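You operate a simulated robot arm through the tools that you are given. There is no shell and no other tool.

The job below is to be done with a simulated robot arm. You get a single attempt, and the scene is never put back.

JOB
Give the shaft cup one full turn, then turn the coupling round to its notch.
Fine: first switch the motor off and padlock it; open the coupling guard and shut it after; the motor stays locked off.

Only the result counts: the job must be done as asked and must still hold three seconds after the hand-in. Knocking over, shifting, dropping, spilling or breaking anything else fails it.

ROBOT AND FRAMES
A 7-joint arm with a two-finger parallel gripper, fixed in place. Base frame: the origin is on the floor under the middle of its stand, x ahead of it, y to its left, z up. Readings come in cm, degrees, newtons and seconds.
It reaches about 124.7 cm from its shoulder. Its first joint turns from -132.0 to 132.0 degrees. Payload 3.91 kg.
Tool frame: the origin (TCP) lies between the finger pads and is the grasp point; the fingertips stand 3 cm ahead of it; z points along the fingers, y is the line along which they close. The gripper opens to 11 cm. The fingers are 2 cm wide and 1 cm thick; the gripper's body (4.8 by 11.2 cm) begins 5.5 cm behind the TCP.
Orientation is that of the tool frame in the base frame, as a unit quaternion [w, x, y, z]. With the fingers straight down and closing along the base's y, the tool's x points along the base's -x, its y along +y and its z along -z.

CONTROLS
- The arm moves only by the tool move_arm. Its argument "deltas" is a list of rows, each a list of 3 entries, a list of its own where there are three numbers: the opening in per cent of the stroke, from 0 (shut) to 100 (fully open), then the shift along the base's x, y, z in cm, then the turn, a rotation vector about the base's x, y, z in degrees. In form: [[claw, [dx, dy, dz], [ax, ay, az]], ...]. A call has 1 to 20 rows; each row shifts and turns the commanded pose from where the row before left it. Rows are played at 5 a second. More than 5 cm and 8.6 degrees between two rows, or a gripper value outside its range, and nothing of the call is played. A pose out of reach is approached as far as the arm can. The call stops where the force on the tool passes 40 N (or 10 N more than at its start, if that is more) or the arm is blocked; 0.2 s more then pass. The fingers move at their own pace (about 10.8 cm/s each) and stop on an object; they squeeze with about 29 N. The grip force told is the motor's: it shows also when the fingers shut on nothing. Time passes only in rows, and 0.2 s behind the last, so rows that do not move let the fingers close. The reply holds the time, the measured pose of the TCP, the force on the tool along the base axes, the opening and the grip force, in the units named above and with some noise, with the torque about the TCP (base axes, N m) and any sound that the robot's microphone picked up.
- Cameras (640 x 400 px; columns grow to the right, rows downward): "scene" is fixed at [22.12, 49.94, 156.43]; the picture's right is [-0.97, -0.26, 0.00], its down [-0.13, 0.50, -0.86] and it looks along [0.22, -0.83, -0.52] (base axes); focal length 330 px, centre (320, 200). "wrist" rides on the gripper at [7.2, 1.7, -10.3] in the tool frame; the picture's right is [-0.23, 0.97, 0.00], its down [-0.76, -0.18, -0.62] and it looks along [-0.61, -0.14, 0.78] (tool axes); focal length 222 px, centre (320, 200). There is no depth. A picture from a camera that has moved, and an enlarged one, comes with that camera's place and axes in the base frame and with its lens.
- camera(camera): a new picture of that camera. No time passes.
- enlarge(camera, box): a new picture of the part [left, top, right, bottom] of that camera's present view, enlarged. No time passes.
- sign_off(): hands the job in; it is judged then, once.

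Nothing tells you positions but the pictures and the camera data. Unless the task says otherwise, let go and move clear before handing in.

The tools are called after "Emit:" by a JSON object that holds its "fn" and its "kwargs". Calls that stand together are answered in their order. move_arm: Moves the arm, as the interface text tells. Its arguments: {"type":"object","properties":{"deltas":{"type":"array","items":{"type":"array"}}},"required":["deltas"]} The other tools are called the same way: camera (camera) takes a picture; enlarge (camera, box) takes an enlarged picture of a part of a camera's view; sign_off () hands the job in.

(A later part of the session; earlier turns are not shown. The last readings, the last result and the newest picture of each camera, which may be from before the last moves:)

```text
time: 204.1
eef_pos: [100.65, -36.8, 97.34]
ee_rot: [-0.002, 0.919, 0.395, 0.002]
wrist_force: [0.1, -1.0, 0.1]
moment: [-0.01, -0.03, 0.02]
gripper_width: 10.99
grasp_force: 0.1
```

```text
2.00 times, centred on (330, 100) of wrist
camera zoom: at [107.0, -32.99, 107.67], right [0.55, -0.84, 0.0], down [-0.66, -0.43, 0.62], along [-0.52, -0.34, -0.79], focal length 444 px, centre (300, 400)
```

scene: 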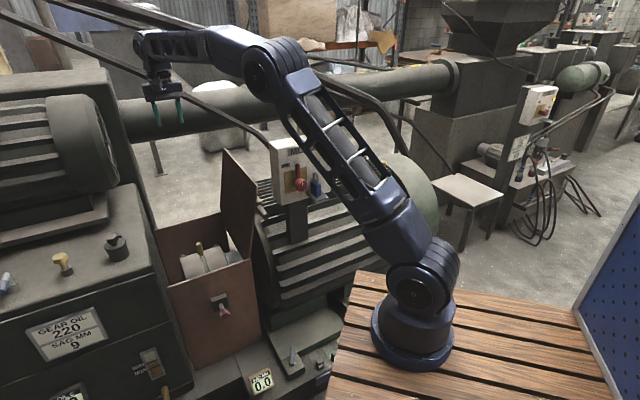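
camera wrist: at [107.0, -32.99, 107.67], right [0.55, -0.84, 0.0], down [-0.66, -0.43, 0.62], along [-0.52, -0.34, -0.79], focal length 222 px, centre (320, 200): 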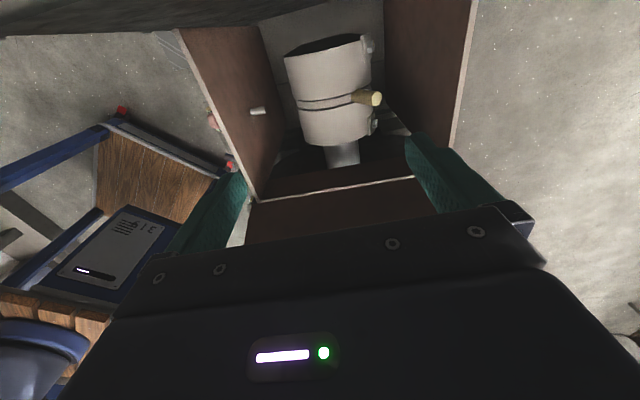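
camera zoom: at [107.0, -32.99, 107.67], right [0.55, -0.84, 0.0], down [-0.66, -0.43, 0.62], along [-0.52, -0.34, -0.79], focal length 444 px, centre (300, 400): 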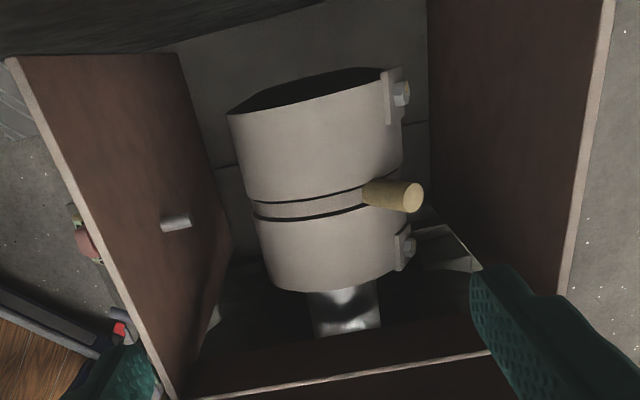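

The plunger clearly points at the ring, but no notch shows on any side I can see. I'll restore the hand yaw and do a slow, careful scan of the coupling's travel from the rear stop forward, watching forces, sounds and the plunger.

Emit:
{"fn": "move_arm", "kwargs": {"deltas": [[0, [0.64, -1.2, 0], [0, 0, 8.2]], [0, [0.64, -1.2, 0], [0, 0, 8.2]], [0, [0.64, -1.2, 0], [0, 0, 8.2]], [0, [0.64, -1.2, 0], [0, 0, 8.2]], [0, [0.64, -1.2, 0], [0, 0, 8.2]], [0, [0.64, -1.2, 0], [0, 0, 8.2]], [0, [0.64, -1.2, 0], [0, 0, 8.2]], [0, [0.64, -1.2, 0], [0, 0, 8.2]], [0, [0.64, -1.2, 0], [0, 0, 8.2]], [0, [0.64, -1.2, 0], [0, 0, 8.2]], [0, [0.64, -1.2, 0], [0, 0, 8.4]]]}}

Emit:
{"fn": "camera", "kwargs": {"camera": "wrist"}}

```text
time: 206.5
eef_pos: [107.89, -50.1, 97.31]
ee_rot: [-0.002, 0.366, 0.931, 0.001]
wrist_force: [-0.3, 0.1, -0.2]
moment: [0.01, 0.0, -0.03]
gripper_width: 0.01
grasp_force: 29.3
```

```text
taken
camera wrist: at [103.9, -44.13, 107.75], right [0.83, 0.56, 0.0], down [0.44, -0.65, 0.62], along [0.34, -0.51, -0.79], focal length 222 px, centre (320, 200)
```

wrist: 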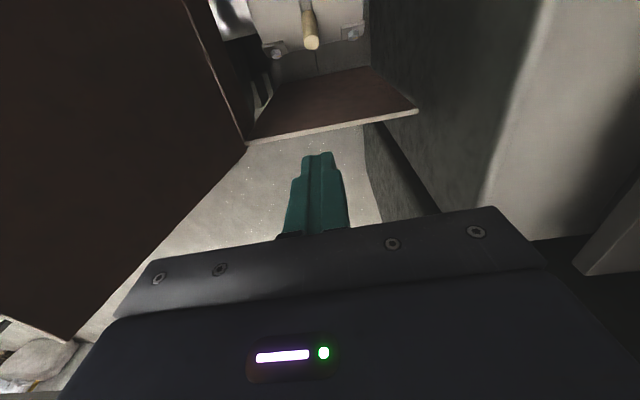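

Emit:
{"fn": "move_arm", "kwargs": {"deltas": [[0, [0, 0, -4.5], [0, 0, -2]], [0, [0, 0, -4.5], [0, 0, 0]], [0, [0, 0, -4.5], [0, 0, 0]], [0, [0, 0, -4.5], [0, 0, 0]], [0, [0, 0, -4.5], [0, 0, 0]], [0, [0, 0, -4.5], [0, 0, 0]], [0, [0, 0, -3.8], [0, 0, 0]]]}}

Emit:
{"fn": "camera", "kwargs": {"camera": "wrist"}}

```text
time: 208.1
eef_pos: [107.74, -50.54, 68.25]
ee_rot: [0.006, 0.383, 0.924, 0.001]
wrist_force: [0.1, 0.5, -0.1]
moment: [0.0, -0.03, 0.01]
gripper_width: 0.0
grasp_force: 29.4
```

```text
taken
camera wrist: at [103.88, -44.25, 78.64], right [0.85, 0.52, 0.01], down [0.4, -0.66, 0.63], along [0.34, -0.53, -0.78], focal length 222 px, centre (320, 200)
```

wrist: 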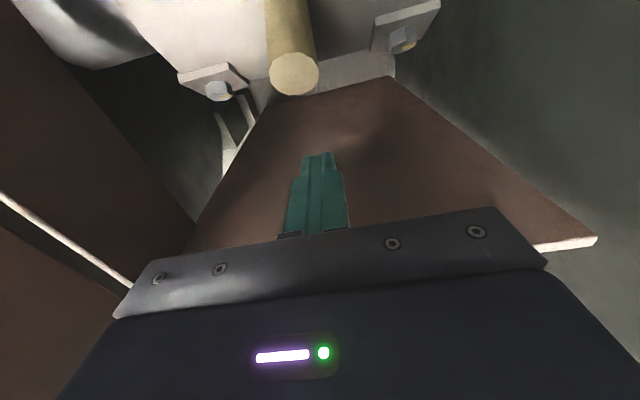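

Emit:
{"fn": "move_arm", "kwargs": {"deltas": [[0, [0, 0, 0], [0, 0, 0]], [0, [0, 0, 0], [0, 0, 0]]]}}

Emit:
{"fn": "camera", "kwargs": {"camera": "scene"}}

```text
time: 208.7
eef_pos: [107.72, -50.22, 68.11]
ee_rot: [0.003, 0.384, 0.923, 0.001]
wrist_force: [0.0, 0.0, 0.2]
moment: [-0.01, -0.01, -0.03]
gripper_width: 0.0
grasp_force: 29.0
```

```text
taken
```

scene: 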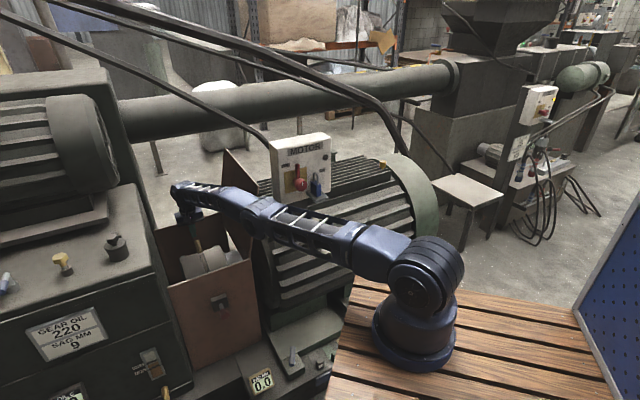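

Emit:
{"fn": "enlarge", "kwargs": {"camera": "scene", "box": [160, 140, 340, 290]}}

```text
2.67 times, centred on (250, 215) of scene
camera zoom: at [22.12, 49.94, 156.43], right [-0.97, -0.26, 0.0], down [-0.13, 0.5, -0.86], along [0.22, -0.83, -0.52], focal length 880 px, centre (507, 160)
```

zoom: 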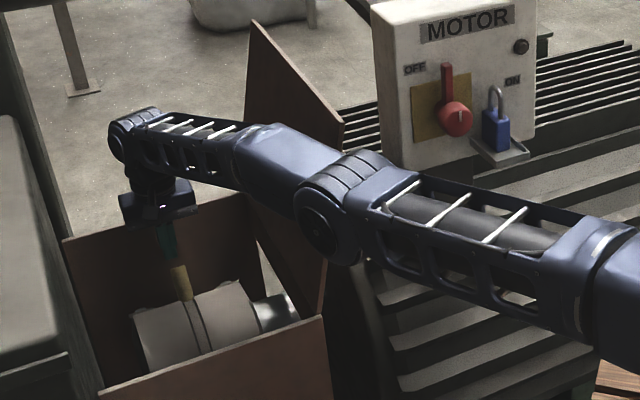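

The outstretched arm is close to the lid's handle here, so I'll avoid this posture. Instead I'll grip the peg itself from above (it turns easily) and scan its travel slowly.

Emit:
{"fn": "move_arm", "kwargs": {"deltas": [[0, [0, 0, 4], [0, 0, 0]], [0, [0, 0, 4], [0, 0, 0]], [50, [-2, 2, 0], [0, 0, 0]], [50, [-2, 2, 0], [0, 0, 0]], [50, [0, 0, -3], [0, 0, 0]], [50, [0, 0, -3], [0, 0, 0]]]}}

Emit:
{"fn": "camera", "kwargs": {"camera": "wrist"}}

Emit:
{"fn": "enlarge", "kwargs": {"camera": "scene", "box": [160, 140, 340, 290]}}

```text
time: 210.1
eef_pos: [103.7, -46.11, 68.52]
ee_rot: [-0.003, 0.382, 0.924, 0.001]
wrist_force: [1.1, 0.6, 1.0]
moment: [0.01, -0.05, 0.04]
gripper_width: 5.5
grasp_force: 0.1
```

```text
taken
camera wrist: at [100.0, -40.01, 78.87], right [0.85, 0.53, 0.0], down [0.42, -0.67, 0.62], along [0.33, -0.53, -0.79], focal length 222 px, centre (320, 200)
```

wrist: 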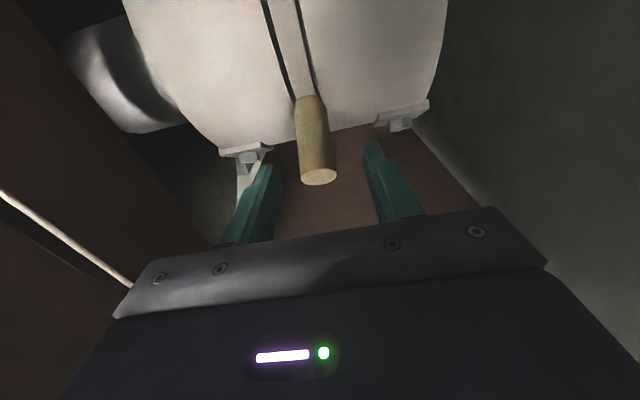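

```text
2.67 times, centred on (250, 215) of scene
camera zoom: at [22.12, 49.94, 156.43], right [-0.97, -0.26, 0.0], down [-0.13, 0.5, -0.86], along [0.22, -0.83, -0.52], focal length 880 px, centre (507, 160)
```

zoom: 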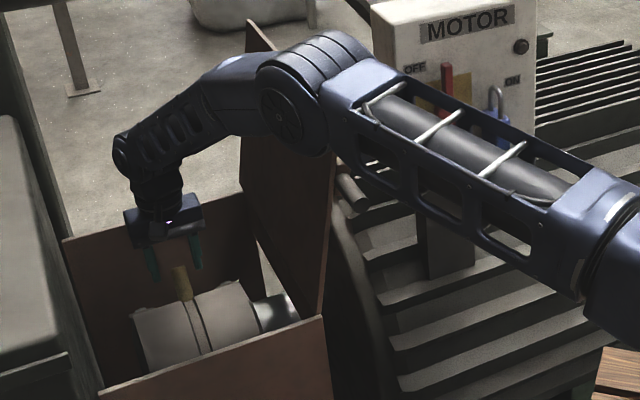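

Emit:
{"fn": "move_arm", "kwargs": {"deltas": [[50, [0, 0, -1.2], [0, 0, 0]], [0, [0, 0, 0], [0, 0, 0]], [0, [0, 0, 0], [0, 0, 0]], [0, [0, 0, 0], [0, 0, 0]]]}}

Emit:
{"fn": "camera", "kwargs": {"camera": "wrist"}}

```text
time: 211.1
eef_pos: [103.61, -46.31, 67.24]
ee_rot: [-0.004, 0.383, 0.924, 0.0]
wrist_force: [-21.6, -10.7, 2.2]
moment: [0.35, 0.62, -0.18]
gripper_width: 2.27
grasp_force: 45.3
```

```text
taken
camera wrist: at [99.92, -40.09, 77.66], right [0.85, 0.53, 0.0], down [0.42, -0.67, 0.62], along [0.32, -0.53, -0.79], focal length 222 px, centre (320, 200)
```

wrist: 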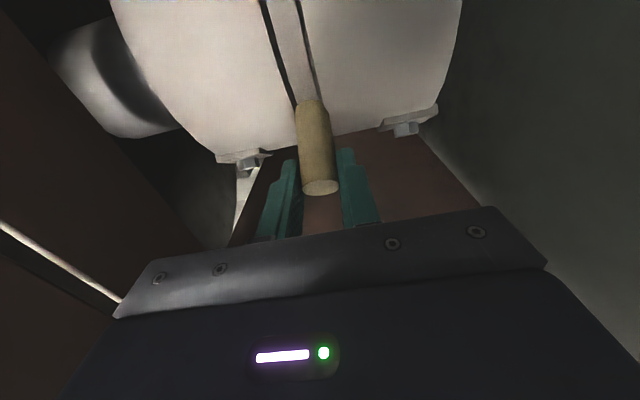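

Emit:
{"fn": "move_arm", "kwargs": {"deltas": [[0, [-0.1, -0.1, 0], [0, 0, 0]], [0, [0.1, -0.1, -0.1], [0, 0, 0]], [0, [0.1, -0.1, -0.1], [0, 0, 0]]]}}

Emit:
{"fn": "move_arm", "kwargs": {"deltas": [[0, [0.1, -0.1, -0.1], [0, 0, 0]], [0, [0.1, -0.1, -0.1], [0, 0, 0]], [0, [0.1, -0.1, -0.1], [0, 0, 0]]]}}

```text
time: 211.6
eef_pos: [103.69, -46.3, 67.32]
ee_rot: [-0.005, 0.383, 0.924, 0.001]
wrist_force: [-10.7, 5.5, 10.0]
moment: [0.56, 0.22, -0.33]
gripper_width: 2.3
grasp_force: 44.7
stopped in row 2: the force on the tool passed its limit at 44 N (the readings are from after the stop); the commanded pose is now the measured one
```

```text
time: 212.4
eef_pos: [104.03, -46.52, 67.05]
ee_rot: [-0.004, 0.383, 0.924, 0.001]
wrist_force: [-26.0, 10.1, 19.3]
moment: [0.33, 0.21, -0.04]
gripper_width: 2.24
grasp_force: 44.7
```

Emit:
{"fn": "move_arm", "kwargs": {"deltas": [[0, [-0.2, 0.2, 0.15], [0, 0, 0]], [0, [-0.2, 0.2, 0.15], [0, 0, 0]], [0, [-0.2, 0.2, 0.15], [0, 0, 0]], [0, [-0.2, 0.2, 0.15], [0, 0, 0]]]}}

Emit:
{"fn": "move_arm", "kwargs": {"deltas": [[0, [-0.2, 0.2, 0.14], [0, 0, 0]], [0, [-0.2, 0.2, 0.14], [0, 0, 0]], [0, [-0.2, 0.2, 0.13], [0, 0, 0]], [0, [-0.2, 0.2, 0.13], [0, 0, 0]]]}}

```text
time: 213.4
eef_pos: [103.22, -45.83, 67.61]
ee_rot: [-0.005, 0.383, 0.924, 0.001]
wrist_force: [7.7, -11.9, 1.8]
moment: [-0.83, -1.11, -0.01]
gripper_width: 2.27
grasp_force: 45.5
```

```text
time: 214.4
eef_pos: [102.3, -45.02, 67.87]
ee_rot: [-0.005, 0.382, 0.924, 0.001]
wrist_force: [7.0, -5.8, -5.9]
moment: [-0.61, -1.23, -0.14]
gripper_width: 2.27
grasp_force: 45.3
```

It moves easily when gripped. Scanning forward slowly, checking the plunger at each step.

Emit:
{"fn": "move_arm", "kwargs": {"deltas": [[0, [-0.26, 0.26, 0.13], [0.1, 0.25, 0]], [0, [-0.26, 0.26, 0.13], [0.1, 0.25, 0]], [0, [-0.26, 0.26, 0.13], [0, 0, 0]], [0, [-0.26, 0.26, 0.12], [0, 0, 0]]]}}

Emit:
{"fn": "enlarge", "kwargs": {"camera": "scene", "box": [160, 220, 260, 340]}}

Emit:
{"fn": "move_arm", "kwargs": {"deltas": [[0, [-0.21, 0.21, 0.07], [0, 0, 0]], [0, [-0.21, 0.21, 0.07], [0, 0, 0]], [0, [-0.21, 0.21, 0.06], [0, 0, 0]], [0, [-0.21, 0.21, 0.06], [0, 0, 0]]]}}

Emit:
{"fn": "move_arm", "kwargs": {"deltas": [[0, [-0.21, 0.21, 0.04], [0, 0, 0]], [0, [-0.21, 0.21, 0.04], [0, 0, 0]], [0, [-0.21, 0.21, 0.04], [0, 0, 0]], [0, [-0.21, 0.21, 0.04], [0, 0, 0]]]}}

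Emit:
{"fn": "enlarge", "kwargs": {"camera": "scene", "box": [160, 220, 260, 340]}}

```text
time: 215.4
eef_pos: [101.4, -43.95, 68.53]
ee_rot: [-0.01, 0.384, 0.923, 0.001]
wrist_force: [6.9, -7.3, -6.7]
moment: [-0.18, -1.77, -0.34]
gripper_width: 2.28
grasp_force: 45.3
```

```text
3.33 times, centred on (210, 280) of scene
camera zoom: at [22.12, 49.94, 156.43], right [-0.97, -0.26, 0.0], down [-0.13, 0.5, -0.86], along [0.22, -0.83, -0.52], focal length 1100 px, centre (687, -67)
```

zoom: 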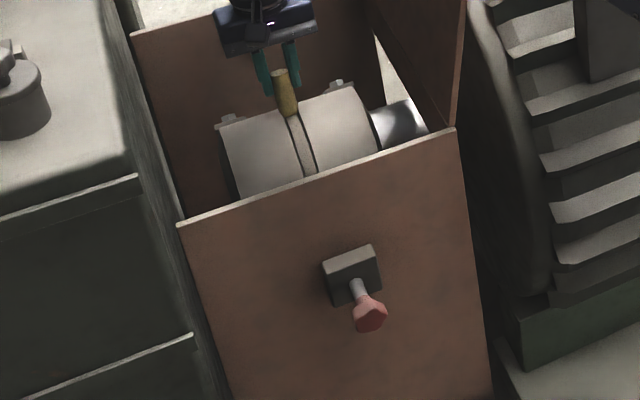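

```text
time: 216.4
eef_pos: [100.45, -43.06, 68.8]
ee_rot: [-0.01, 0.383, 0.924, 0.001]
wrist_force: [7.4, -6.9, -4.3]
moment: [-0.07, -1.77, -0.24]
gripper_width: 2.27
grasp_force: 44.8
```

```text
time: 217.4
eef_pos: [99.63, -42.32, 68.94]
ee_rot: [-0.01, 0.384, 0.923, 0.001]
wrist_force: [9.7, -7.0, -1.5]
moment: [-0.24, -1.92, -0.22]
gripper_width: 2.29
grasp_force: 45.1
```

```text
3.33 times, centred on (210, 280) of scene
camera zoom: at [22.12, 49.94, 156.43], right [-0.97, -0.26, 0.0], down [-0.13, 0.5, -0.86], along [0.22, -0.83, -0.52], focal length 1100 px, centre (687, -67)
```

zoom: 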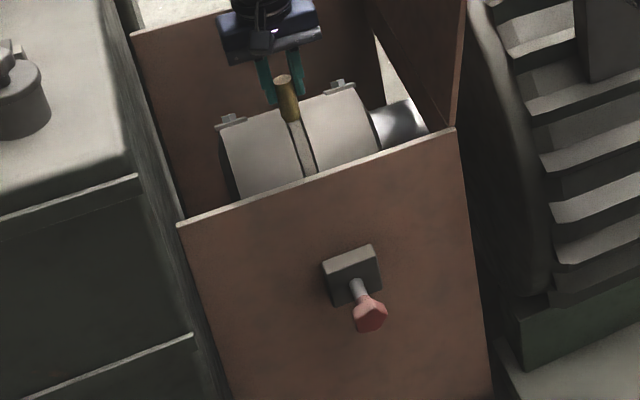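

Comparing pictures, the red plunger knob is now ~0.8 cm further in than at the start — my earlier push did move it. It should be restored (and may be limiting the coupling). I'll release the peg, then go pull the plunger back out.

Emit:
{"fn": "move_arm", "kwargs": {"deltas": [[50, [0, 0, 0], [0, 0, 0]], [50, [0, 0, 0], [0, 0, 0]], [50, [0, 0, 4], [0, 0, 0]], [50, [0, 0, 5], [0, 0, 0]], [50, [-3, 3, 2], [0, 0, 0]], [50, [-3.2, 3.2, 0], [0, 0, 0]], [50, [-3.2, 3.2, 0], [0, 0, 0]], [50, [-3.2, 3.2, 0], [0, 0, 0]], [50, [-3.2, 3.2, 0], [0, 0, 0]], [50, [-3.2, 3.2, 0], [0, 0, 0]], [50, [-3.2, 3.2, 0], [0, 0, 0]], [50, [-3.2, 3.2, 0], [0, 0, 0]]]}}

Emit:
{"fn": "camera", "kwargs": {"camera": "wrist"}}

Emit:
{"fn": "enlarge", "kwargs": {"camera": "scene", "box": [140, 220, 260, 350]}}

```text
time: 220.0
eef_pos: [74.04, -16.66, 79.93]
ee_rot: [-0.01, 0.384, 0.923, 0.001]
wrist_force: [0.4, 0.0, -1.4]
moment: [0.01, 0.03, 0.02]
gripper_width: 5.53
grasp_force: 0.1
```

```text
taken
camera wrist: at [70.53, -10.59, 90.42], right [0.85, 0.53, -0.01], down [0.42, -0.67, 0.61], along [0.31, -0.52, -0.79], focal length 222 px, centre (320, 200)
```

wrist: 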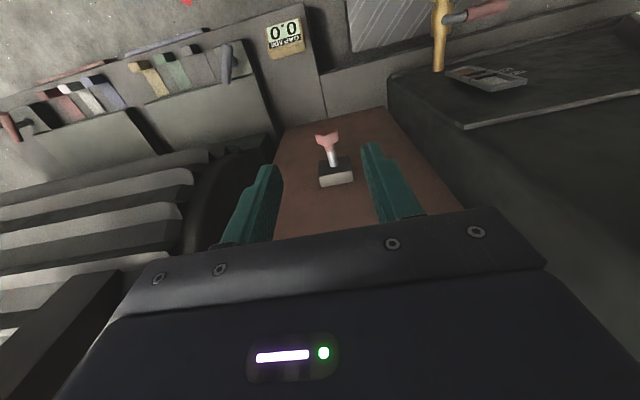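

```text
3.08 times, centred on (200, 285) of scene
camera zoom: at [22.12, 49.94, 156.43], right [-0.97, -0.26, 0.0], down [-0.13, 0.5, -0.86], along [0.22, -0.83, -0.52], focal length 1016 px, centre (689, -62)
```

zoom: 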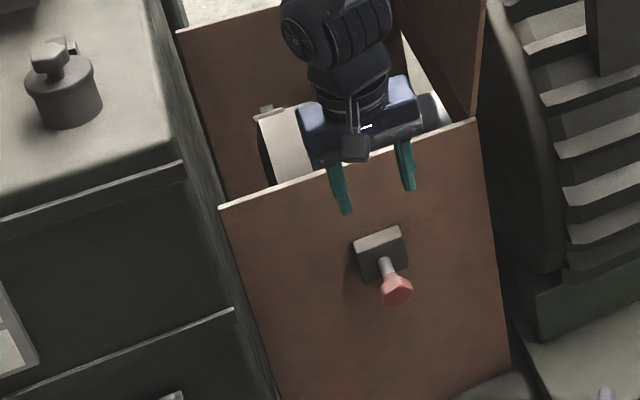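

Emit:
{"fn": "move_arm", "kwargs": {"deltas": [[60, [-0.7, 0.7, -1.5], [-5.8, -5.8, 0]], [60, [-0.7, 0.7, -1.5], [-5.8, -5.8, 0]], [60, [-0.7, 0.7, -2], [-5.8, -5.8, 0]], [60, [-0.7, 0.7, -2], [-5.8, -5.8, 0]], [60, [-0.7, 0.7, -2], [-5.8, -5.8, 0]], [60, [0, 0, -2.5], [-5.8, -5.8, 0]], [60, [0, 0, -2.5], [-5.8, -5.8, 0]], [60, [0, 0, -2.5], [-5.8, -5.8, 0]], [60, [0, 0, -2.7], [-5.8, -5.8, 0]], [60, [0, 0, -2.8], [-5.8, -5.8, 0]], [60, [0, 0, -2.8], [-4.9, -4.5, 0]]]}}

Emit:
{"fn": "camera", "kwargs": {"camera": "wrist"}}

Emit:
{"fn": "camera", "kwargs": {"camera": "scene"}}

```text
time: 222.4
eef_pos: [70.82, -13.54, 55.15]
ee_rot: [0.639, 0.277, 0.666, -0.268]
wrist_force: [-0.4, -0.7, 0.2]
moment: [0.02, -0.02, 0.01]
gripper_width: 6.59
grasp_force: 0.1
```

```text
taken
camera wrist: at [64.69, -4.87, 48.28], right [0.7, 0.68, 0.22], down [-0.54, 0.3, 0.79], along [0.47, -0.67, 0.58], focal length 222 px, centre (320, 200)
```

wrist: 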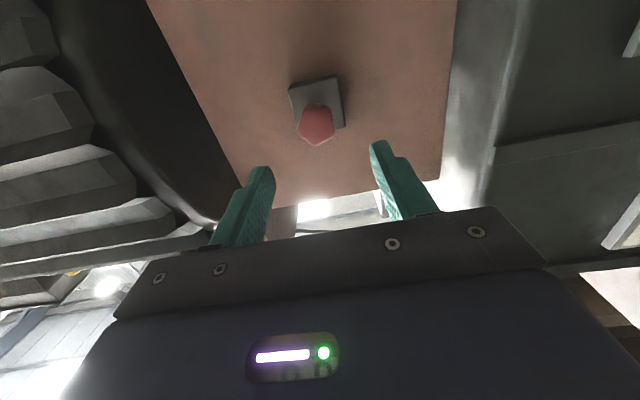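

```text
taken
```

scene: 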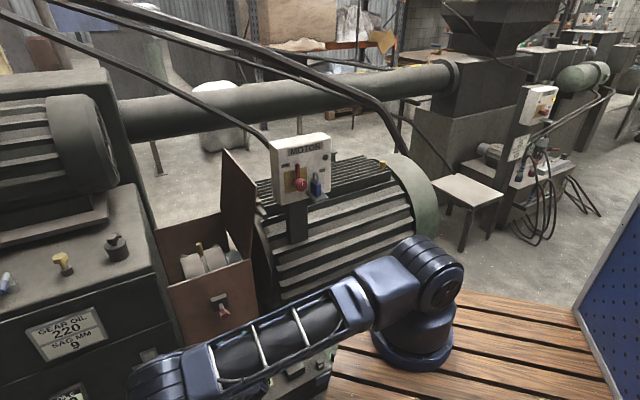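

Emit:
{"fn": "move_arm", "kwargs": {"deltas": [[60, [2.0, -2.14, 0], [0, 0, 0]], [60, [2.0, -2.14, 0], [0, 0, 0]], [60, [2.0, -2.14, 0], [0, 0, 0]], [60, [1.9, -2.0, 0], [0, 0, 0]]]}}

Emit:
{"fn": "camera", "kwargs": {"camera": "wrist"}}

```text
time: 223.4
eef_pos: [78.61, -21.89, 55.24]
ee_rot: [0.639, 0.276, 0.666, -0.267]
wrist_force: [0.1, 0.7, -0.9]
moment: [-0.02, 0.0, -0.02]
gripper_width: 6.62
grasp_force: 0.1
```

```text
taken
camera wrist: at [72.41, -13.27, 48.43], right [0.7, 0.68, 0.22], down [-0.54, 0.3, 0.79], along [0.47, -0.67, 0.57], focal length 222 px, centre (320, 200)
```

wrist: 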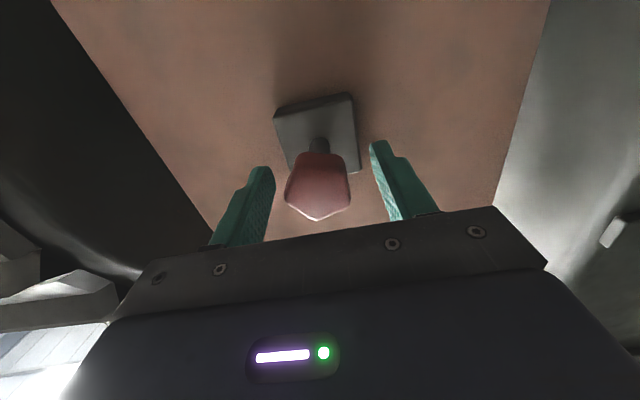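

Gripping the knob and pulling it straight out.

Emit:
{"fn": "move_arm", "kwargs": {"deltas": [[0, [0, 0, 0], [0, 0, 0]], [0, [0, 0, 0], [0, 0, 0]], [0, [0, 0, 0], [0, 0, 0]]]}}

Emit:
{"fn": "move_arm", "kwargs": {"deltas": [[0, [-0.14, 0.14, 0], [0, 0, 0]], [0, [-0.14, 0.14, 0], [0, 0, 0]], [0, [-0.14, 0.14, 0], [0, 0, 0]]]}}

Emit:
{"fn": "enlarge", "kwargs": {"camera": "wrist", "box": [260, 80, 380, 240]}}

```text
time: 224.2
eef_pos: [78.56, -21.94, 55.23]
ee_rot: [0.637, 0.277, 0.667, -0.268]
wrist_force: [-1.9, -3.0, 1.0]
moment: [-0.05, 0.03, 0.37]
gripper_width: 3.56
grasp_force: 44.1
```

```text
time: 225.0
eef_pos: [78.11, -21.58, 55.25]
ee_rot: [0.638, 0.276, 0.667, -0.268]
wrist_force: [-10.2, -11.7, 4.7]
moment: [-0.07, 0.05, 0.31]
gripper_width: 3.53
grasp_force: 45.4
```

```text
2.50 times, centred on (320, 160) of wrist
camera zoom: at [72.03, -12.91, 48.43], right [0.7, 0.68, 0.22], down [-0.54, 0.3, 0.79], along [0.47, -0.67, 0.57], focal length 555 px, centre (320, 300)
```

zoom: 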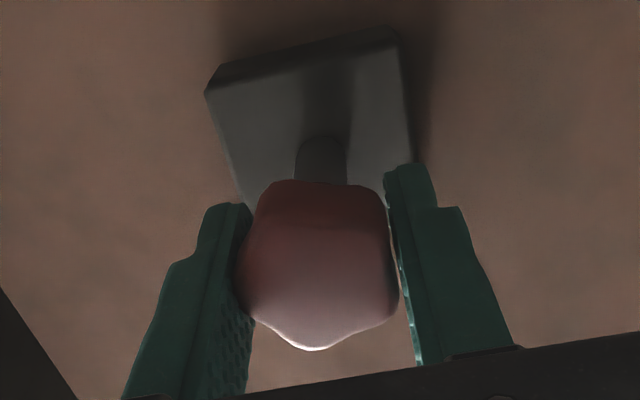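

The plunger slides easily. Continuing outward until it meets its outer stop.

Emit:
{"fn": "move_arm", "kwargs": {"deltas": [[0, [-0.18, 0.1, 0], [0, 0, 0]], [0, [-0.14, 0.14, 0], [0, 0, 0]], [0, [-0.14, 0.14, 0], [0, 0, 0]]]}}

Emit:
{"fn": "move_arm", "kwargs": {"deltas": [[0, [-0.14, 0.14, 0], [0, 0, 0]], [0, [-0.14, 0.14, 0], [0, 0, 0]], [0, [-0.14, 0.14, 0], [0, 0, 0]]]}}

```text
time: 225.7
eef_pos: [77.98, -21.35, 55.16]
ee_rot: [0.638, 0.277, 0.666, -0.268]
wrist_force: [6.7, -9.0, -8.0]
moment: [0.26, 0.23, 0.36]
gripper_width: 3.55
grasp_force: 45.1
stopped in row 3: the force on the tool passed its limit at 40 N (the readings are from after the stop); the commanded pose is now the measured one
```

```text
time: 226.5
eef_pos: [77.49, -20.87, 55.42]
ee_rot: [0.64, 0.276, 0.665, -0.268]
wrist_force: [25.1, -27.3, 2.7]
moment: [-0.1, -0.1, 0.28]
gripper_width: 3.58
grasp_force: 45.8
```

The plunger is back at its outer stop, as at the start. Since it slides freely, I'll probe how far it goes in at this coupling angle — that should reveal whether the notch faces it.

Emit:
{"fn": "move_arm", "kwargs": {"deltas": [[60, [0, 0, 0], [0, 0, 0]], [60, [0, 0, 0], [0, 0, 0]], [60, [0.9, -0.9, -0.2], [0, 0, 0]], [0, [0, 0, 0], [0, 0, 0]], [0, [0, 0, 0], [0, 0, 0]], [0, [0, 0, 0], [0, 0, 0]]]}}

Emit:
{"fn": "move_arm", "kwargs": {"deltas": [[0, [0.2, -0.2, 0], [0, 0, 0]], [0, [0.2, -0.2, 0], [0, 0, 0]], [0, [0.2, -0.2, 0], [0, 0, 0]], [0, [0.2, -0.2, 0], [0, 0, 0]]]}}

Emit:
{"fn": "enlarge", "kwargs": {"camera": "wrist", "box": [260, 80, 380, 240]}}

```text
time: 227.9
eef_pos: [78.37, -21.84, 55.03]
ee_rot: [0.639, 0.277, 0.666, -0.268]
wrist_force: [5.3, 4.9, -0.4]
moment: [0.05, -0.03, 0.2]
gripper_width: 3.53
grasp_force: 44.9
```

```text
time: 228.9
eef_pos: [79.12, -22.56, 55.17]
ee_rot: [0.639, 0.277, 0.666, -0.268]
wrist_force: [-14.4, 13.1, 6.0]
moment: [-0.19, -0.19, 0.27]
gripper_width: 3.5
grasp_force: 45.0
```

```text
2.50 times, centred on (320, 160) of wrist
camera zoom: at [73.07, -13.95, 48.26], right [0.7, 0.68, 0.22], down [-0.54, 0.3, 0.79], along [0.47, -0.67, 0.58], focal length 555 px, centre (320, 300)
```

zoom: 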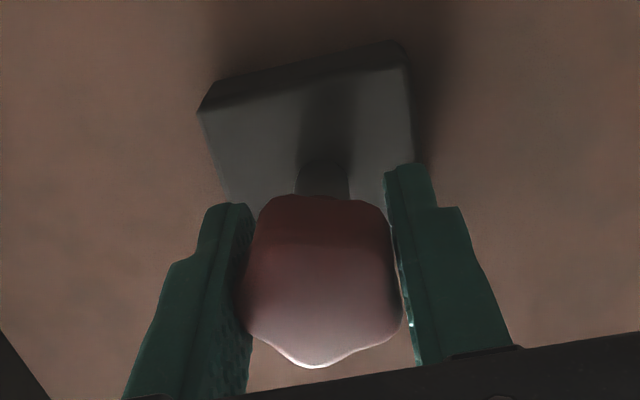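

Emit:
{"fn": "move_arm", "kwargs": {"deltas": [[0, [0.12, -0.12, 0], [0, 0, 0]], [0, [0.12, -0.12, 0], [0, 0, 0]]]}}

Emit:
{"fn": "enlarge", "kwargs": {"camera": "scene", "box": [160, 220, 260, 340]}}

```text
time: 229.5
eef_pos: [79.35, -22.74, 55.08]
ee_rot: [0.638, 0.277, 0.667, -0.269]
wrist_force: [-29.2, 22.5, 0.7]
moment: [0.0, 0.03, 0.17]
gripper_width: 3.52
grasp_force: 45.2
```

```text
3.33 times, centred on (210, 280) of scene
camera zoom: at [22.12, 49.94, 156.43], right [-0.97, -0.26, 0.0], down [-0.13, 0.5, -0.86], along [0.22, -0.83, -0.52], focal length 1100 px, centre (687, -67)
```

zoom: 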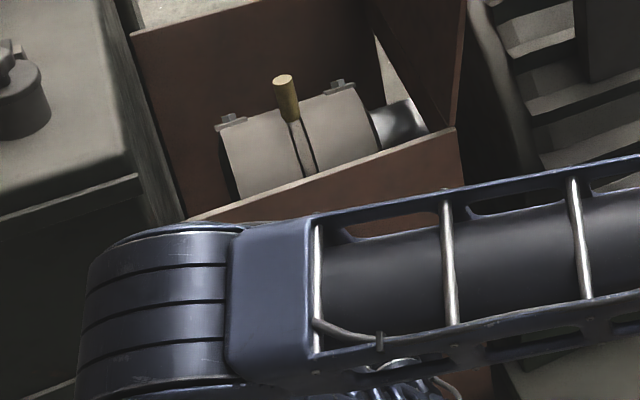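

The plunger has just ~1 cm of travel, and it was "in" while I tested the coupling — which may be what limited it. I'll pull it fully out again and leave it out as at the start.

Emit:
{"fn": "move_arm", "kwargs": {"deltas": [[0, [-0.2, 0.2, 0], [0, 0, 0]], [0, [-0.2, 0.2, 0], [0, 0, 0]], [0, [-0.2, 0.2, 0], [0, 0, 0]], [0, [-0.2, 0.2, 0], [0, 0, 0]], [0, [-0.2, 0.2, 0], [0, 0, 0]]]}}

Emit:
{"fn": "move_arm", "kwargs": {"deltas": [[0, [-0.14, 0.14, 0], [0, 0, 0]], [0, [-0.14, 0.14, 0], [0, 0, 0]], [0, [-0.14, 0.14, 0], [0, 0, 0]]]}}

Emit:
{"fn": "enlarge", "kwargs": {"camera": "wrist", "box": [260, 80, 380, 240]}}

```text
time: 230.7
eef_pos: [78.45, -21.9, 55.15]
ee_rot: [0.638, 0.277, 0.666, -0.268]
wrist_force: [17.9, -7.2, -28.0]
moment: [0.22, 0.32, 0.17]
gripper_width: 3.51
grasp_force: 44.6
```

```text
time: 231.4
eef_pos: [78.29, -21.78, 55.24]
ee_rot: [0.64, 0.276, 0.665, -0.268]
wrist_force: [15.7, -11.4, -14.2]
moment: [0.15, 0.06, 0.35]
gripper_width: 3.51
grasp_force: 44.8
stopped in row 3: the force on the tool passed its limit at 48 N (the readings are from after the stop); the commanded pose is now the measured one
```

```text
2.50 times, centred on (320, 160) of wrist
camera zoom: at [72.21, -13.09, 48.37], right [0.7, 0.68, 0.22], down [-0.54, 0.3, 0.78], along [0.46, -0.67, 0.58], focal length 555 px, centre (320, 300)
```

zoom: 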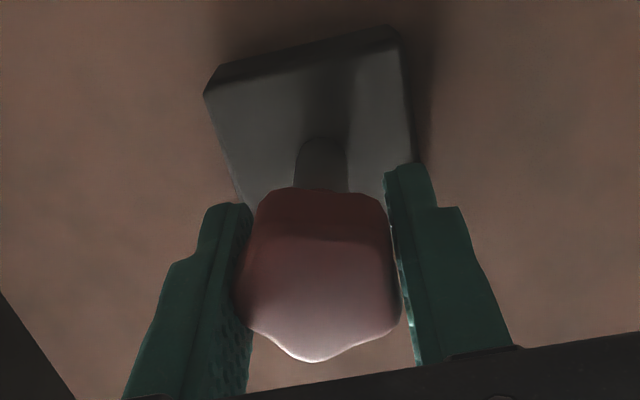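

The plunger is out. Releasing, backing off and returning to the coupling.

Emit:
{"fn": "move_arm", "kwargs": {"deltas": [[60, [0, 0, 0], [0, 0, 0]], [60, [0, 0, 0], [0, 0, 0]], [60, [-2.5, 2.5, 0], [0, 0, 0]], [60, [-2.5, 2.5, 0], [0, 0, 0]], [60, [-2.5, 2.5, 1], [0, 0, 0]], [60, [0, 0, 3], [5.8, 5.8, 0]], [60, [0, 0, 3], [5.8, 5.8, 0]], [60, [0, 0, 3], [5.8, 5.8, 0]], [60, [0, 0, 3], [5.8, 5.8, 0]], [60, [0, 0, 3], [5.8, 5.8, 0]], [60, [0, 0, 3], [5.8, 5.8, 0]], [60, [0, 0, 3], [5.8, 5.8, 0]], [60, [0, 0, 3], [5.8, 5.8, 0]], [60, [0, 0, 3], [5.8, 5.8, 0]], [60, [0, 0, 3], [5.8, 5.8, 0]], [60, [0, 0, 3], [5, 4.6, 0]]]}}

Emit:
{"fn": "enlarge", "kwargs": {"camera": "scene", "box": [140, 220, 260, 350]}}

```text
time: 234.8
eef_pos: [70.8, -14.07, 89.47]
ee_rot: [-0.008, 0.381, 0.924, 0.001]
wrist_force: [0.1, 0.7, -0.3]
moment: [-0.01, -0.02, -0.04]
gripper_width: 6.58
grasp_force: 0.1
```

```text
3.08 times, centred on (200, 285) of scene
camera zoom: at [22.12, 49.94, 156.43], right [-0.97, -0.26, 0.0], down [-0.13, 0.5, -0.86], along [0.22, -0.83, -0.52], focal length 1016 px, centre (689, -62)
```

zoom: 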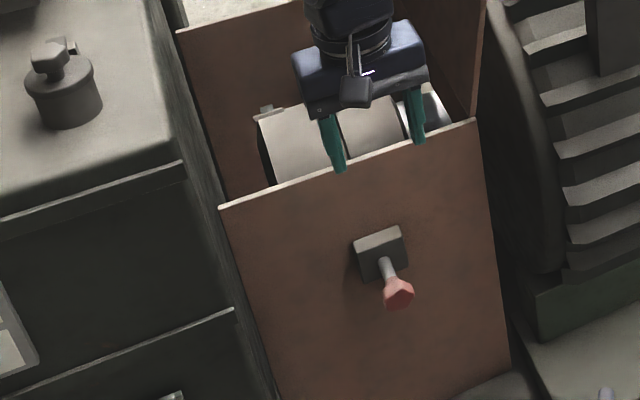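

Plunger restored. Now back to the peg with closed fingers to push it toward the back with the plunger out.

Emit:
{"fn": "move_arm", "kwargs": {"deltas": [[0, [3.4, -3.3, 0], [-0.45, -0.8, 0]], [0, [3.45, -3.33, 0], [0, 0, 0]], [0, [3.45, -3.33, 0], [0, 0, 0]], [0, [3.45, -3.33, 0], [0, 0, 0]], [0, [3.45, -3.33, 0], [0, 0, 0]], [0, [3.45, -3.33, 0], [0, 0, 0]], [0, [3.45, -3.33, 0], [0, 0, 0]], [0, [0, 0, -4], [0, 0, 0]], [0, [0, 0, -4], [0, 0, 0]], [0, [0, 0, -4], [0, 0, 0]], [0, [0, 0, -4], [0, 0, 0]], [0, [0, 0, -3.5], [0, 0, 0]]]}}

Emit:
{"fn": "camera", "kwargs": {"camera": "wrist"}}

Emit:
{"fn": "enlarge", "kwargs": {"camera": "scene", "box": [160, 220, 260, 340]}}

```text
time: 237.4
eef_pos: [94.76, -37.4, 69.91]
ee_rot: [0.001, 0.382, 0.924, 0.0]
wrist_force: [0.8, -0.7, 0.3]
moment: [0.0, 0.01, 0.01]
gripper_width: 0.0
grasp_force: 29.1
```

```text
taken
camera wrist: at [90.96, -31.11, 80.14], right [0.85, 0.53, 0.0], down [0.41, -0.66, 0.62], along [0.33, -0.53, -0.78], focal length 222 px, centre (320, 200)
```

wrist: 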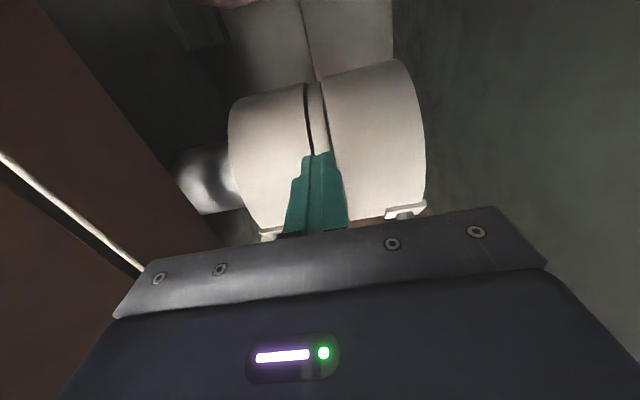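

```text
3.33 times, centred on (210, 280) of scene
camera zoom: at [22.12, 49.94, 156.43], right [-0.97, -0.26, 0.0], down [-0.13, 0.5, -0.86], along [0.22, -0.83, -0.52], focal length 1100 px, centre (687, -67)
```

zoom: 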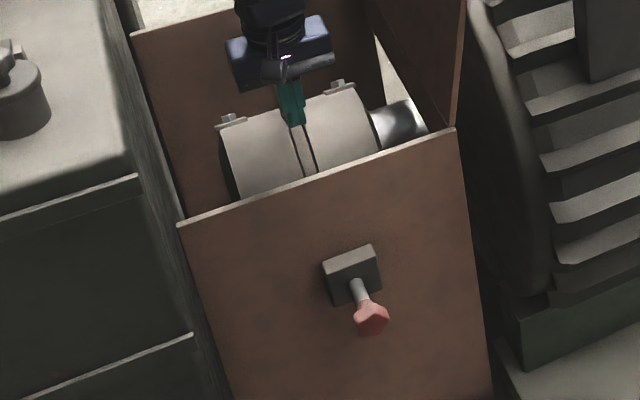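

Emit:
{"fn": "move_arm", "kwargs": {"deltas": [[0, [0.6, -0.6, 0], [0, 0, 0]], [0, [0.6, -0.6, 0], [0, 0, 0]], [0, [0.6, -0.6, 0], [0, 0, 0]], [0, [0.5, -0.5, 0], [0, 0, 0]], [0, [0.5, -0.5, 0], [0, 0, 0]], [0, [0.5, -0.5, 0], [0, 0, 0]], [0, [0.5, -0.5, 0], [0, 0, 0]], [0, [0.5, -0.5, 0], [0, 0, 0]], [0, [0.5, -0.5, -0.1], [0, 0, 0]], [0, [0.5, -0.5, -0.1], [0, 0, 0]], [0, [0.5, -0.5, -0.15], [0, 0, 0]], [0, [0.5, -0.5, -0.15], [0, 0, 0]], [0, [0.5, -0.5, -0.2], [0, 0, 0]]]}}

Emit:
{"fn": "enlarge", "kwargs": {"camera": "scene", "box": [160, 220, 260, 340]}}

```text
time: 240.2
eef_pos: [101.61, -44.46, 69.15]
ee_rot: [0.001, 0.382, 0.924, 0.0]
wrist_force: [0.6, 0.1, 0.1]
moment: [0.03, 0.01, -0.01]
gripper_width: 0.0
grasp_force: 29.0
```

```text
3.33 times, centred on (210, 280) of scene
camera zoom: at [22.12, 49.94, 156.43], right [-0.97, -0.26, 0.0], down [-0.13, 0.5, -0.86], along [0.22, -0.83, -0.52], focal length 1100 px, centre (687, -67)
```

zoom: 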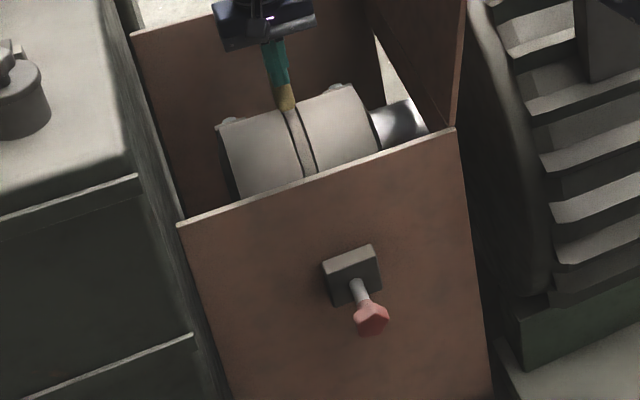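

Emit:
{"fn": "move_arm", "kwargs": {"deltas": [[0, [0.25, -0.25, -0.2], [0, 0, 0]], [0, [0.25, -0.25, -0.2], [0, 0, 0]], [0, [0.25, -0.25, -0.25], [0, 0, 0]], [0, [0.25, -0.25, -0.25], [0, 0, 0]]]}}

Emit:
{"fn": "enlarge", "kwargs": {"camera": "scene", "box": [160, 220, 260, 340]}}

```text
time: 240.8
eef_pos: [101.83, -44.47, 68.99]
ee_rot: [-0.003, 0.381, 0.925, 0.0]
wrist_force: [-19.6, 9.7, 17.0]
moment: [-0.01, 0.57, 0.04]
gripper_width: 0.01
grasp_force: 29.2
stopped in row 2: the force on the tool passed its limit at 53 N (the readings are from after the stop); the commanded pose is now the measured one
```

```text
3.33 times, centred on (210, 280) of scene
camera zoom: at [22.12, 49.94, 156.43], right [-0.97, -0.26, 0.0], down [-0.13, 0.5, -0.86], along [0.22, -0.83, -0.52], focal length 1100 px, centre (687, -67)
```

zoom: 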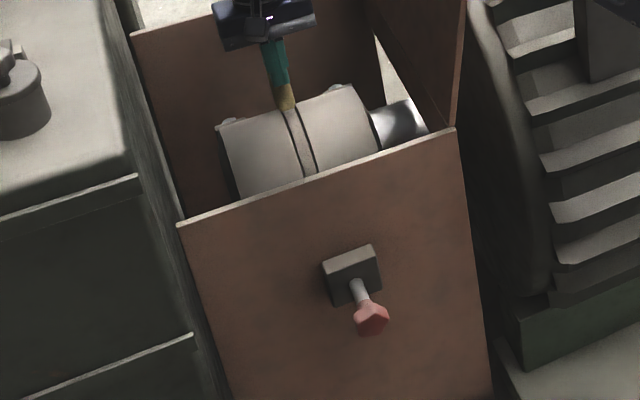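

Same rear stop with the plunger out, so that isn't the limiter. Now, with the plunger out (as found), I'll grip the peg and scan slowly through its whole travel, watching the knob and listening.

Emit:
{"fn": "move_arm", "kwargs": {"deltas": [[0, [-0.5, 0.5, 0.5], [0, 0, 0]], [0, [0, 0, 4], [0, 0, 0]], [0, [0, 0, 3], [0, 0, 0]], [50, [1.6, -1.6, 0], [0.4, 0.4, 0]], [50, [0.9, -0.9, 0], [0, 0, 0]], [50, [0, 0, -4], [0, 0, 0]], [50, [0, 0, -4.5], [0, 0, 0]], [50, [0, 0, 0], [0, 0, 0]]]}}

Emit:
{"fn": "camera", "kwargs": {"camera": "wrist"}}

```text
time: 242.6
eef_pos: [103.88, -46.54, 67.85]
ee_rot: [-0.007, 0.382, 0.924, 0.003]
wrist_force: [-0.1, 0.3, 0.2]
moment: [0.03, 0.02, 0.0]
gripper_width: 5.5
grasp_force: 0.0
```

```text
taken
camera wrist: at [100.28, -40.47, 78.3], right [0.85, 0.53, 0.0], down [0.42, -0.67, 0.61], along [0.32, -0.52, -0.79], focal length 222 px, centre (320, 200)
```

wrist: 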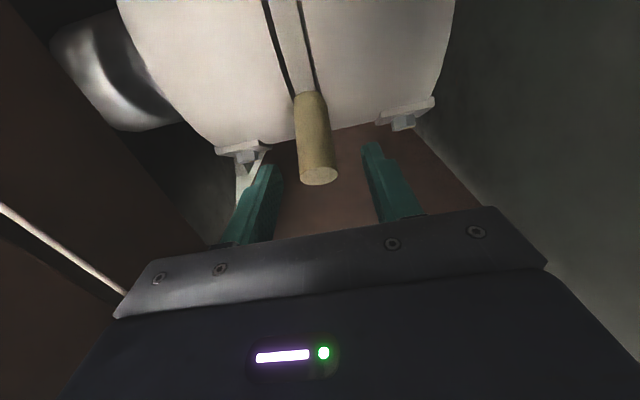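

Emit:
{"fn": "move_arm", "kwargs": {"deltas": [[50, [-0.65, 0.65, -0.6], [0, 0, 0]], [0, [0, 0, 0], [0, 0, 0]], [0, [0, 0, 0], [0, 0, 0]], [0, [0, 0, 0], [0, 0, 0]]]}}

Emit:
{"fn": "move_arm", "kwargs": {"deltas": [[0, [-0.25, 0.1, 0.1], [0, 0, 0]], [0, [-0.18, 0.18, 0.13], [0, 0, 0]], [0, [-0.18, 0.18, 0.13], [0, 0, 0]], [0, [-0.18, 0.18, 0.13], [0, 0, 0]], [0, [-0.18, 0.18, 0.12], [0, 0, 0]], [0, [-0.18, 0.18, 0.12], [0, 0, 0]]]}}

Emit:
{"fn": "move_arm", "kwargs": {"deltas": [[0, [-0.18, 0.18, 0.11], [0, 0, 0]], [0, [-0.18, 0.18, 0.11], [0, 0, 0]], [0, [-0.18, 0.18, 0.1], [0, 0, 0]], [0, [-0.18, 0.18, 0.1], [0, 0, 0]], [0, [-0.18, 0.18, 0.09], [0, 0, 0]], [0, [-0.18, 0.18, 0.09], [0, 0, 0]]]}}

```text
time: 243.6
eef_pos: [103.22, -45.84, 67.17]
ee_rot: [-0.008, 0.381, 0.924, 0.002]
wrist_force: [-4.4, -2.8, -1.4]
moment: [0.07, -0.35, -0.36]
gripper_width: 2.27
grasp_force: 44.7
```

```text
time: 245.0
eef_pos: [102.14, -44.85, 68.05]
ee_rot: [-0.006, 0.381, 0.925, 0.002]
wrist_force: [17.8, -1.7, 2.8]
moment: [-0.71, -1.24, -0.31]
gripper_width: 2.27
grasp_force: 44.7
```

```text
time: 246.4
eef_pos: [101.06, -43.72, 68.51]
ee_rot: [-0.007, 0.382, 0.924, 0.003]
wrist_force: [26.3, 11.6, -2.1]
moment: [-0.57, -1.33, -0.12]
gripper_width: 2.25
grasp_force: 45.1
```

Emit:
{"fn": "move_arm", "kwargs": {"deltas": [[0, [-0.05, 0.3, 0.08], [0, 0, 0]], [0, [-0.18, 0.18, 0.07], [0, 0, 0]], [0, [-0.18, 0.18, 0.07], [0, 0, 0]], [0, [-0.18, 0.18, 0.06], [0, 0, 0]], [0, [-0.18, 0.18, 0.06], [0, 0, 0]], [0, [-0.18, 0.18, 0.05], [0, 0, 0]]]}}

Emit:
{"fn": "enlarge", "kwargs": {"camera": "scene", "box": [160, 220, 260, 340]}}

Emit:
{"fn": "move_arm", "kwargs": {"deltas": [[0, [-0.18, 0.18, 0.04], [0, 0, 0]], [0, [-0.18, 0.18, 0.04], [0, 0, 0]], [0, [-0.18, 0.18, 0.03], [0, 0, 0]], [0, [-0.18, 0.18, 0.03], [0, 0, 0]], [0, [-0.18, 0.18, 0.02], [0, 0, 0]], [0, [-0.18, 0.18, 0.01], [0, 0, 0]]]}}

Emit:
{"fn": "enlarge", "kwargs": {"camera": "scene", "box": [160, 220, 260, 340]}}

```text
time: 247.8
eef_pos: [100.04, -42.73, 68.92]
ee_rot: [-0.008, 0.381, 0.925, 0.002]
wrist_force: [17.0, 3.1, -6.0]
moment: [-0.65, -1.18, -0.07]
gripper_width: 2.28
grasp_force: 44.3
```

```text
3.33 times, centred on (210, 280) of scene
camera zoom: at [22.12, 49.94, 156.43], right [-0.97, -0.26, 0.0], down [-0.13, 0.5, -0.86], along [0.22, -0.83, -0.52], focal length 1100 px, centre (687, -67)
```

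zoom: 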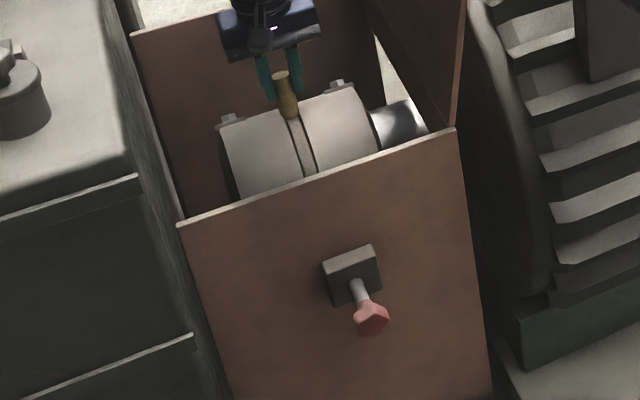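

```text
time: 249.2
eef_pos: [98.9, -41.56, 69.18]
ee_rot: [-0.007, 0.381, 0.924, 0.003]
wrist_force: [6.0, -10.0, 2.2]
moment: [-0.78, -1.29, -0.11]
gripper_width: 2.28
grasp_force: 44.9
```

```text
3.33 times, centred on (210, 280) of scene
camera zoom: at [22.12, 49.94, 156.43], right [-0.97, -0.26, 0.0], down [-0.13, 0.5, -0.86], along [0.22, -0.83, -0.52], focal length 1100 px, centre (687, -67)
```

zoom: 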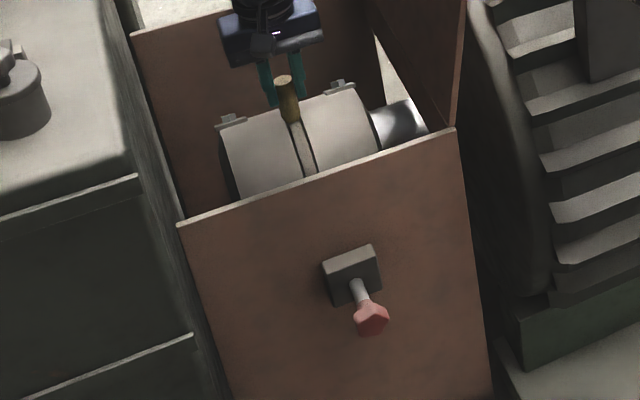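

Emit:
{"fn": "move_arm", "kwargs": {"deltas": [[0, [-0.18, 0.18, -0.02], [0, 0, 0]], [0, [-0.18, 0.18, -0.02], [0, 0, 0]], [0, [-0.18, 0.18, -0.03], [0, 0, 0]], [0, [-0.18, 0.18, -0.03], [0, 0, 0]], [0, [-0.18, 0.18, -0.04], [0, 0, 0]], [0, [-0.18, 0.18, -0.05], [0, 0, 0]]]}}

Emit:
{"fn": "move_arm", "kwargs": {"deltas": [[0, [-0.18, 0.18, -0.05], [0, 0, 0]], [0, [-0.18, 0.18, -0.06], [0, 0, 0]], [0, [-0.18, 0.18, -0.07], [0, 0, 0]], [0, [-0.18, 0.18, -0.07], [0, 0, 0]], [0, [-0.18, 0.18, -0.08], [0, 0, 0]], [0, [-0.18, 0.18, -0.09], [0, 0, 0]]]}}

Emit:
{"fn": "enlarge", "kwargs": {"camera": "scene", "box": [160, 220, 260, 340]}}

```text
time: 250.6
eef_pos: [97.85, -40.42, 68.98]
ee_rot: [-0.006, 0.382, 0.924, 0.002]
wrist_force: [-7.4, -20.5, 15.0]
moment: [-0.88, -1.09, -0.14]
gripper_width: 2.29
grasp_force: 45.2
```

```text
time: 252.0
eef_pos: [96.69, -39.4, 68.58]
ee_rot: [-0.006, 0.382, 0.924, 0.003]
wrist_force: [-11.3, -18.1, 22.7]
moment: [-0.97, -0.72, -0.22]
gripper_width: 2.26
grasp_force: 44.3
```

```text
3.33 times, centred on (210, 280) of scene
camera zoom: at [22.12, 49.94, 156.43], right [-0.97, -0.26, 0.0], down [-0.13, 0.5, -0.86], along [0.22, -0.83, -0.52], focal length 1100 px, centre (687, -67)
```

zoom: 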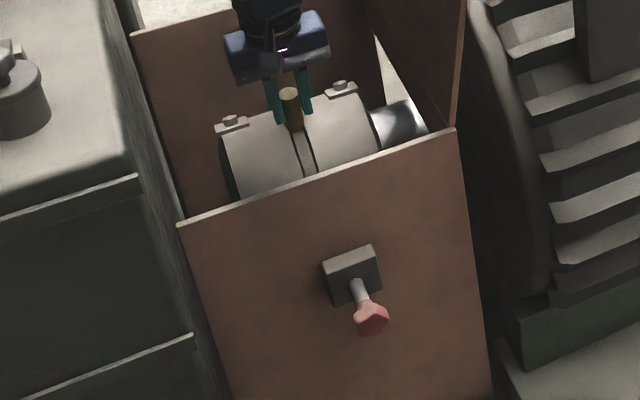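

Emit:
{"fn": "move_arm", "kwargs": {"deltas": [[0, [-0.26, 0.1, -0.06], [0, 0, 0]], [0, [-0.18, 0.18, -0.1], [0, 0, 0]], [0, [-0.18, 0.18, -0.11], [0, 0, 0]], [0, [-0.18, 0.18, -0.12], [0, 0, 0]], [0, [-0.18, 0.18, -0.12], [0, 0, 0]], [0, [-0.18, 0.18, -0.13], [0, 0, 0]]]}}

Emit:
{"fn": "move_arm", "kwargs": {"deltas": [[0, [-0.17, 0.17, -0.13], [0, 0, 0]], [0, [-0.17, 0.17, -0.14], [0, 0, 0]], [0, [-0.17, 0.17, -0.14], [0, 0, 0]], [0, [-0.17, 0.17, -0.15], [0, 0, 0]], [0, [-0.17, 0.17, -0.16], [0, 0, 0]], [0, [-0.16, 0.16, -0.16], [0, 0, 0]]]}}

Emit:
{"fn": "enlarge", "kwargs": {"camera": "scene", "box": [160, 220, 260, 340]}}

```text
time: 253.4
eef_pos: [95.54, -38.5, 68.0]
ee_rot: [-0.006, 0.381, 0.925, 0.003]
wrist_force: [-0.2, -2.5, 25.9]
moment: [-0.79, -0.71, -0.1]
gripper_width: 2.28
grasp_force: 44.9
```

```text
time: 254.8
eef_pos: [94.62, -37.4, 66.92]
ee_rot: [-0.007, 0.381, 0.925, 0.003]
wrist_force: [6.0, 3.2, 18.3]
moment: [-0.81, -0.75, 0.14]
gripper_width: 2.27
grasp_force: 44.8
```

```text
3.33 times, centred on (210, 280) of scene
camera zoom: at [22.12, 49.94, 156.43], right [-0.97, -0.26, 0.0], down [-0.13, 0.5, -0.86], along [0.22, -0.83, -0.52], focal length 1100 px, centre (687, -67)
```

zoom: 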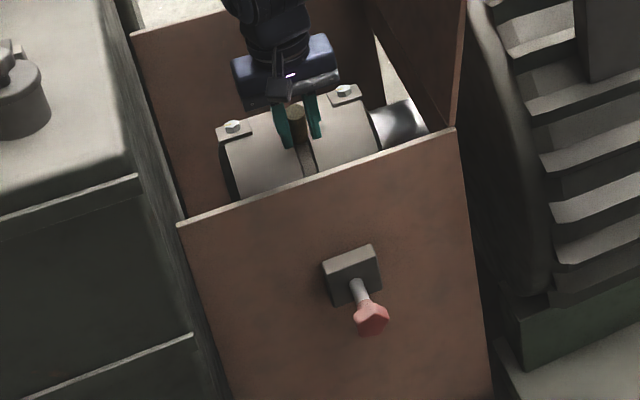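

Emit:
{"fn": "move_arm", "kwargs": {"deltas": [[0, [-0.16, 0.16, -0.16], [0, 0, 0]], [0, [-0.16, 0.16, -0.17], [0, 0, 0]], [0, [-0.16, 0.16, -0.17], [0, 0, 0]], [0, [-0.16, 0.16, -0.18], [0, 0, 0]], [0, [-0.15, 0.15, -0.18], [0, 0, 0]]]}}

Emit:
{"fn": "move_arm", "kwargs": {"deltas": [[0, [-0.15, 0.15, -0.19], [0, 0, 0]], [0, [-0.15, 0.15, -0.19], [0, 0, 0]], [0, [-0.14, 0.14, -0.2], [0, 0, 0]], [0, [-0.14, 0.14, -0.2], [0, 0, 0]]]}}

Emit:
{"fn": "camera", "kwargs": {"camera": "wrist"}}

Emit:
{"fn": "enlarge", "kwargs": {"camera": "scene", "box": [160, 220, 260, 340]}}

```text
time: 256.0
eef_pos: [93.9, -36.39, 66.24]
ee_rot: [-0.006, 0.382, 0.924, 0.003]
wrist_force: [10.3, 12.0, 20.1]
moment: [-0.9, -0.7, 0.12]
gripper_width: 2.28
grasp_force: 45.2
```

```text
time: 257.0
eef_pos: [93.21, -35.93, 65.47]
ee_rot: [-0.007, 0.381, 0.925, 0.002]
wrist_force: [5.7, 16.3, 26.4]
moment: [-0.93, -0.67, 0.15]
gripper_width: 2.26
grasp_force: 45.0
```

```text
taken
camera wrist: at [89.6, -29.86, 75.85], right [0.85, 0.53, 0.0], down [0.42, -0.67, 0.61], along [0.32, -0.52, -0.79], focal length 222 px, centre (320, 200)
```

wrist: 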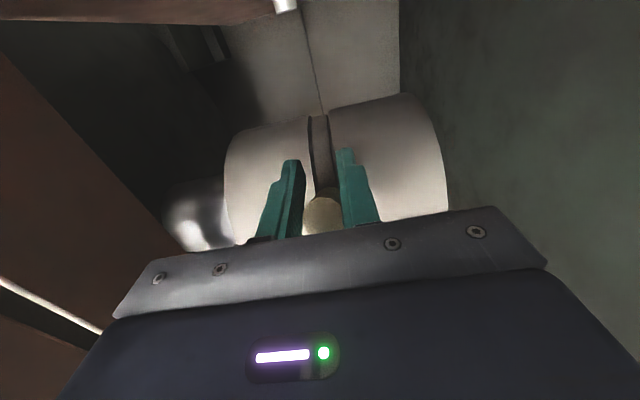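

```text
3.33 times, centred on (210, 280) of scene
camera zoom: at [22.12, 49.94, 156.43], right [-0.97, -0.26, 0.0], down [-0.13, 0.5, -0.86], along [0.22, -0.83, -0.52], focal length 1100 px, centre (687, -67)
```

zoom: 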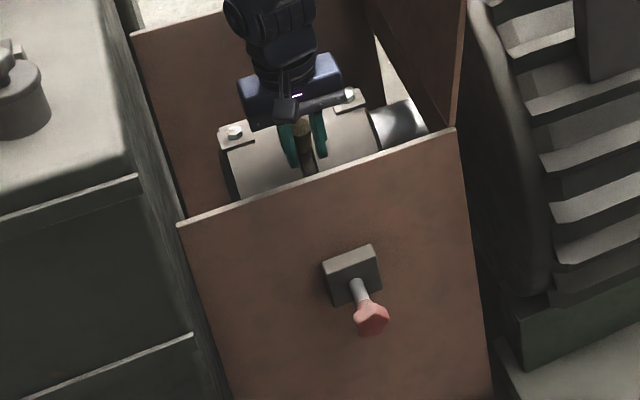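

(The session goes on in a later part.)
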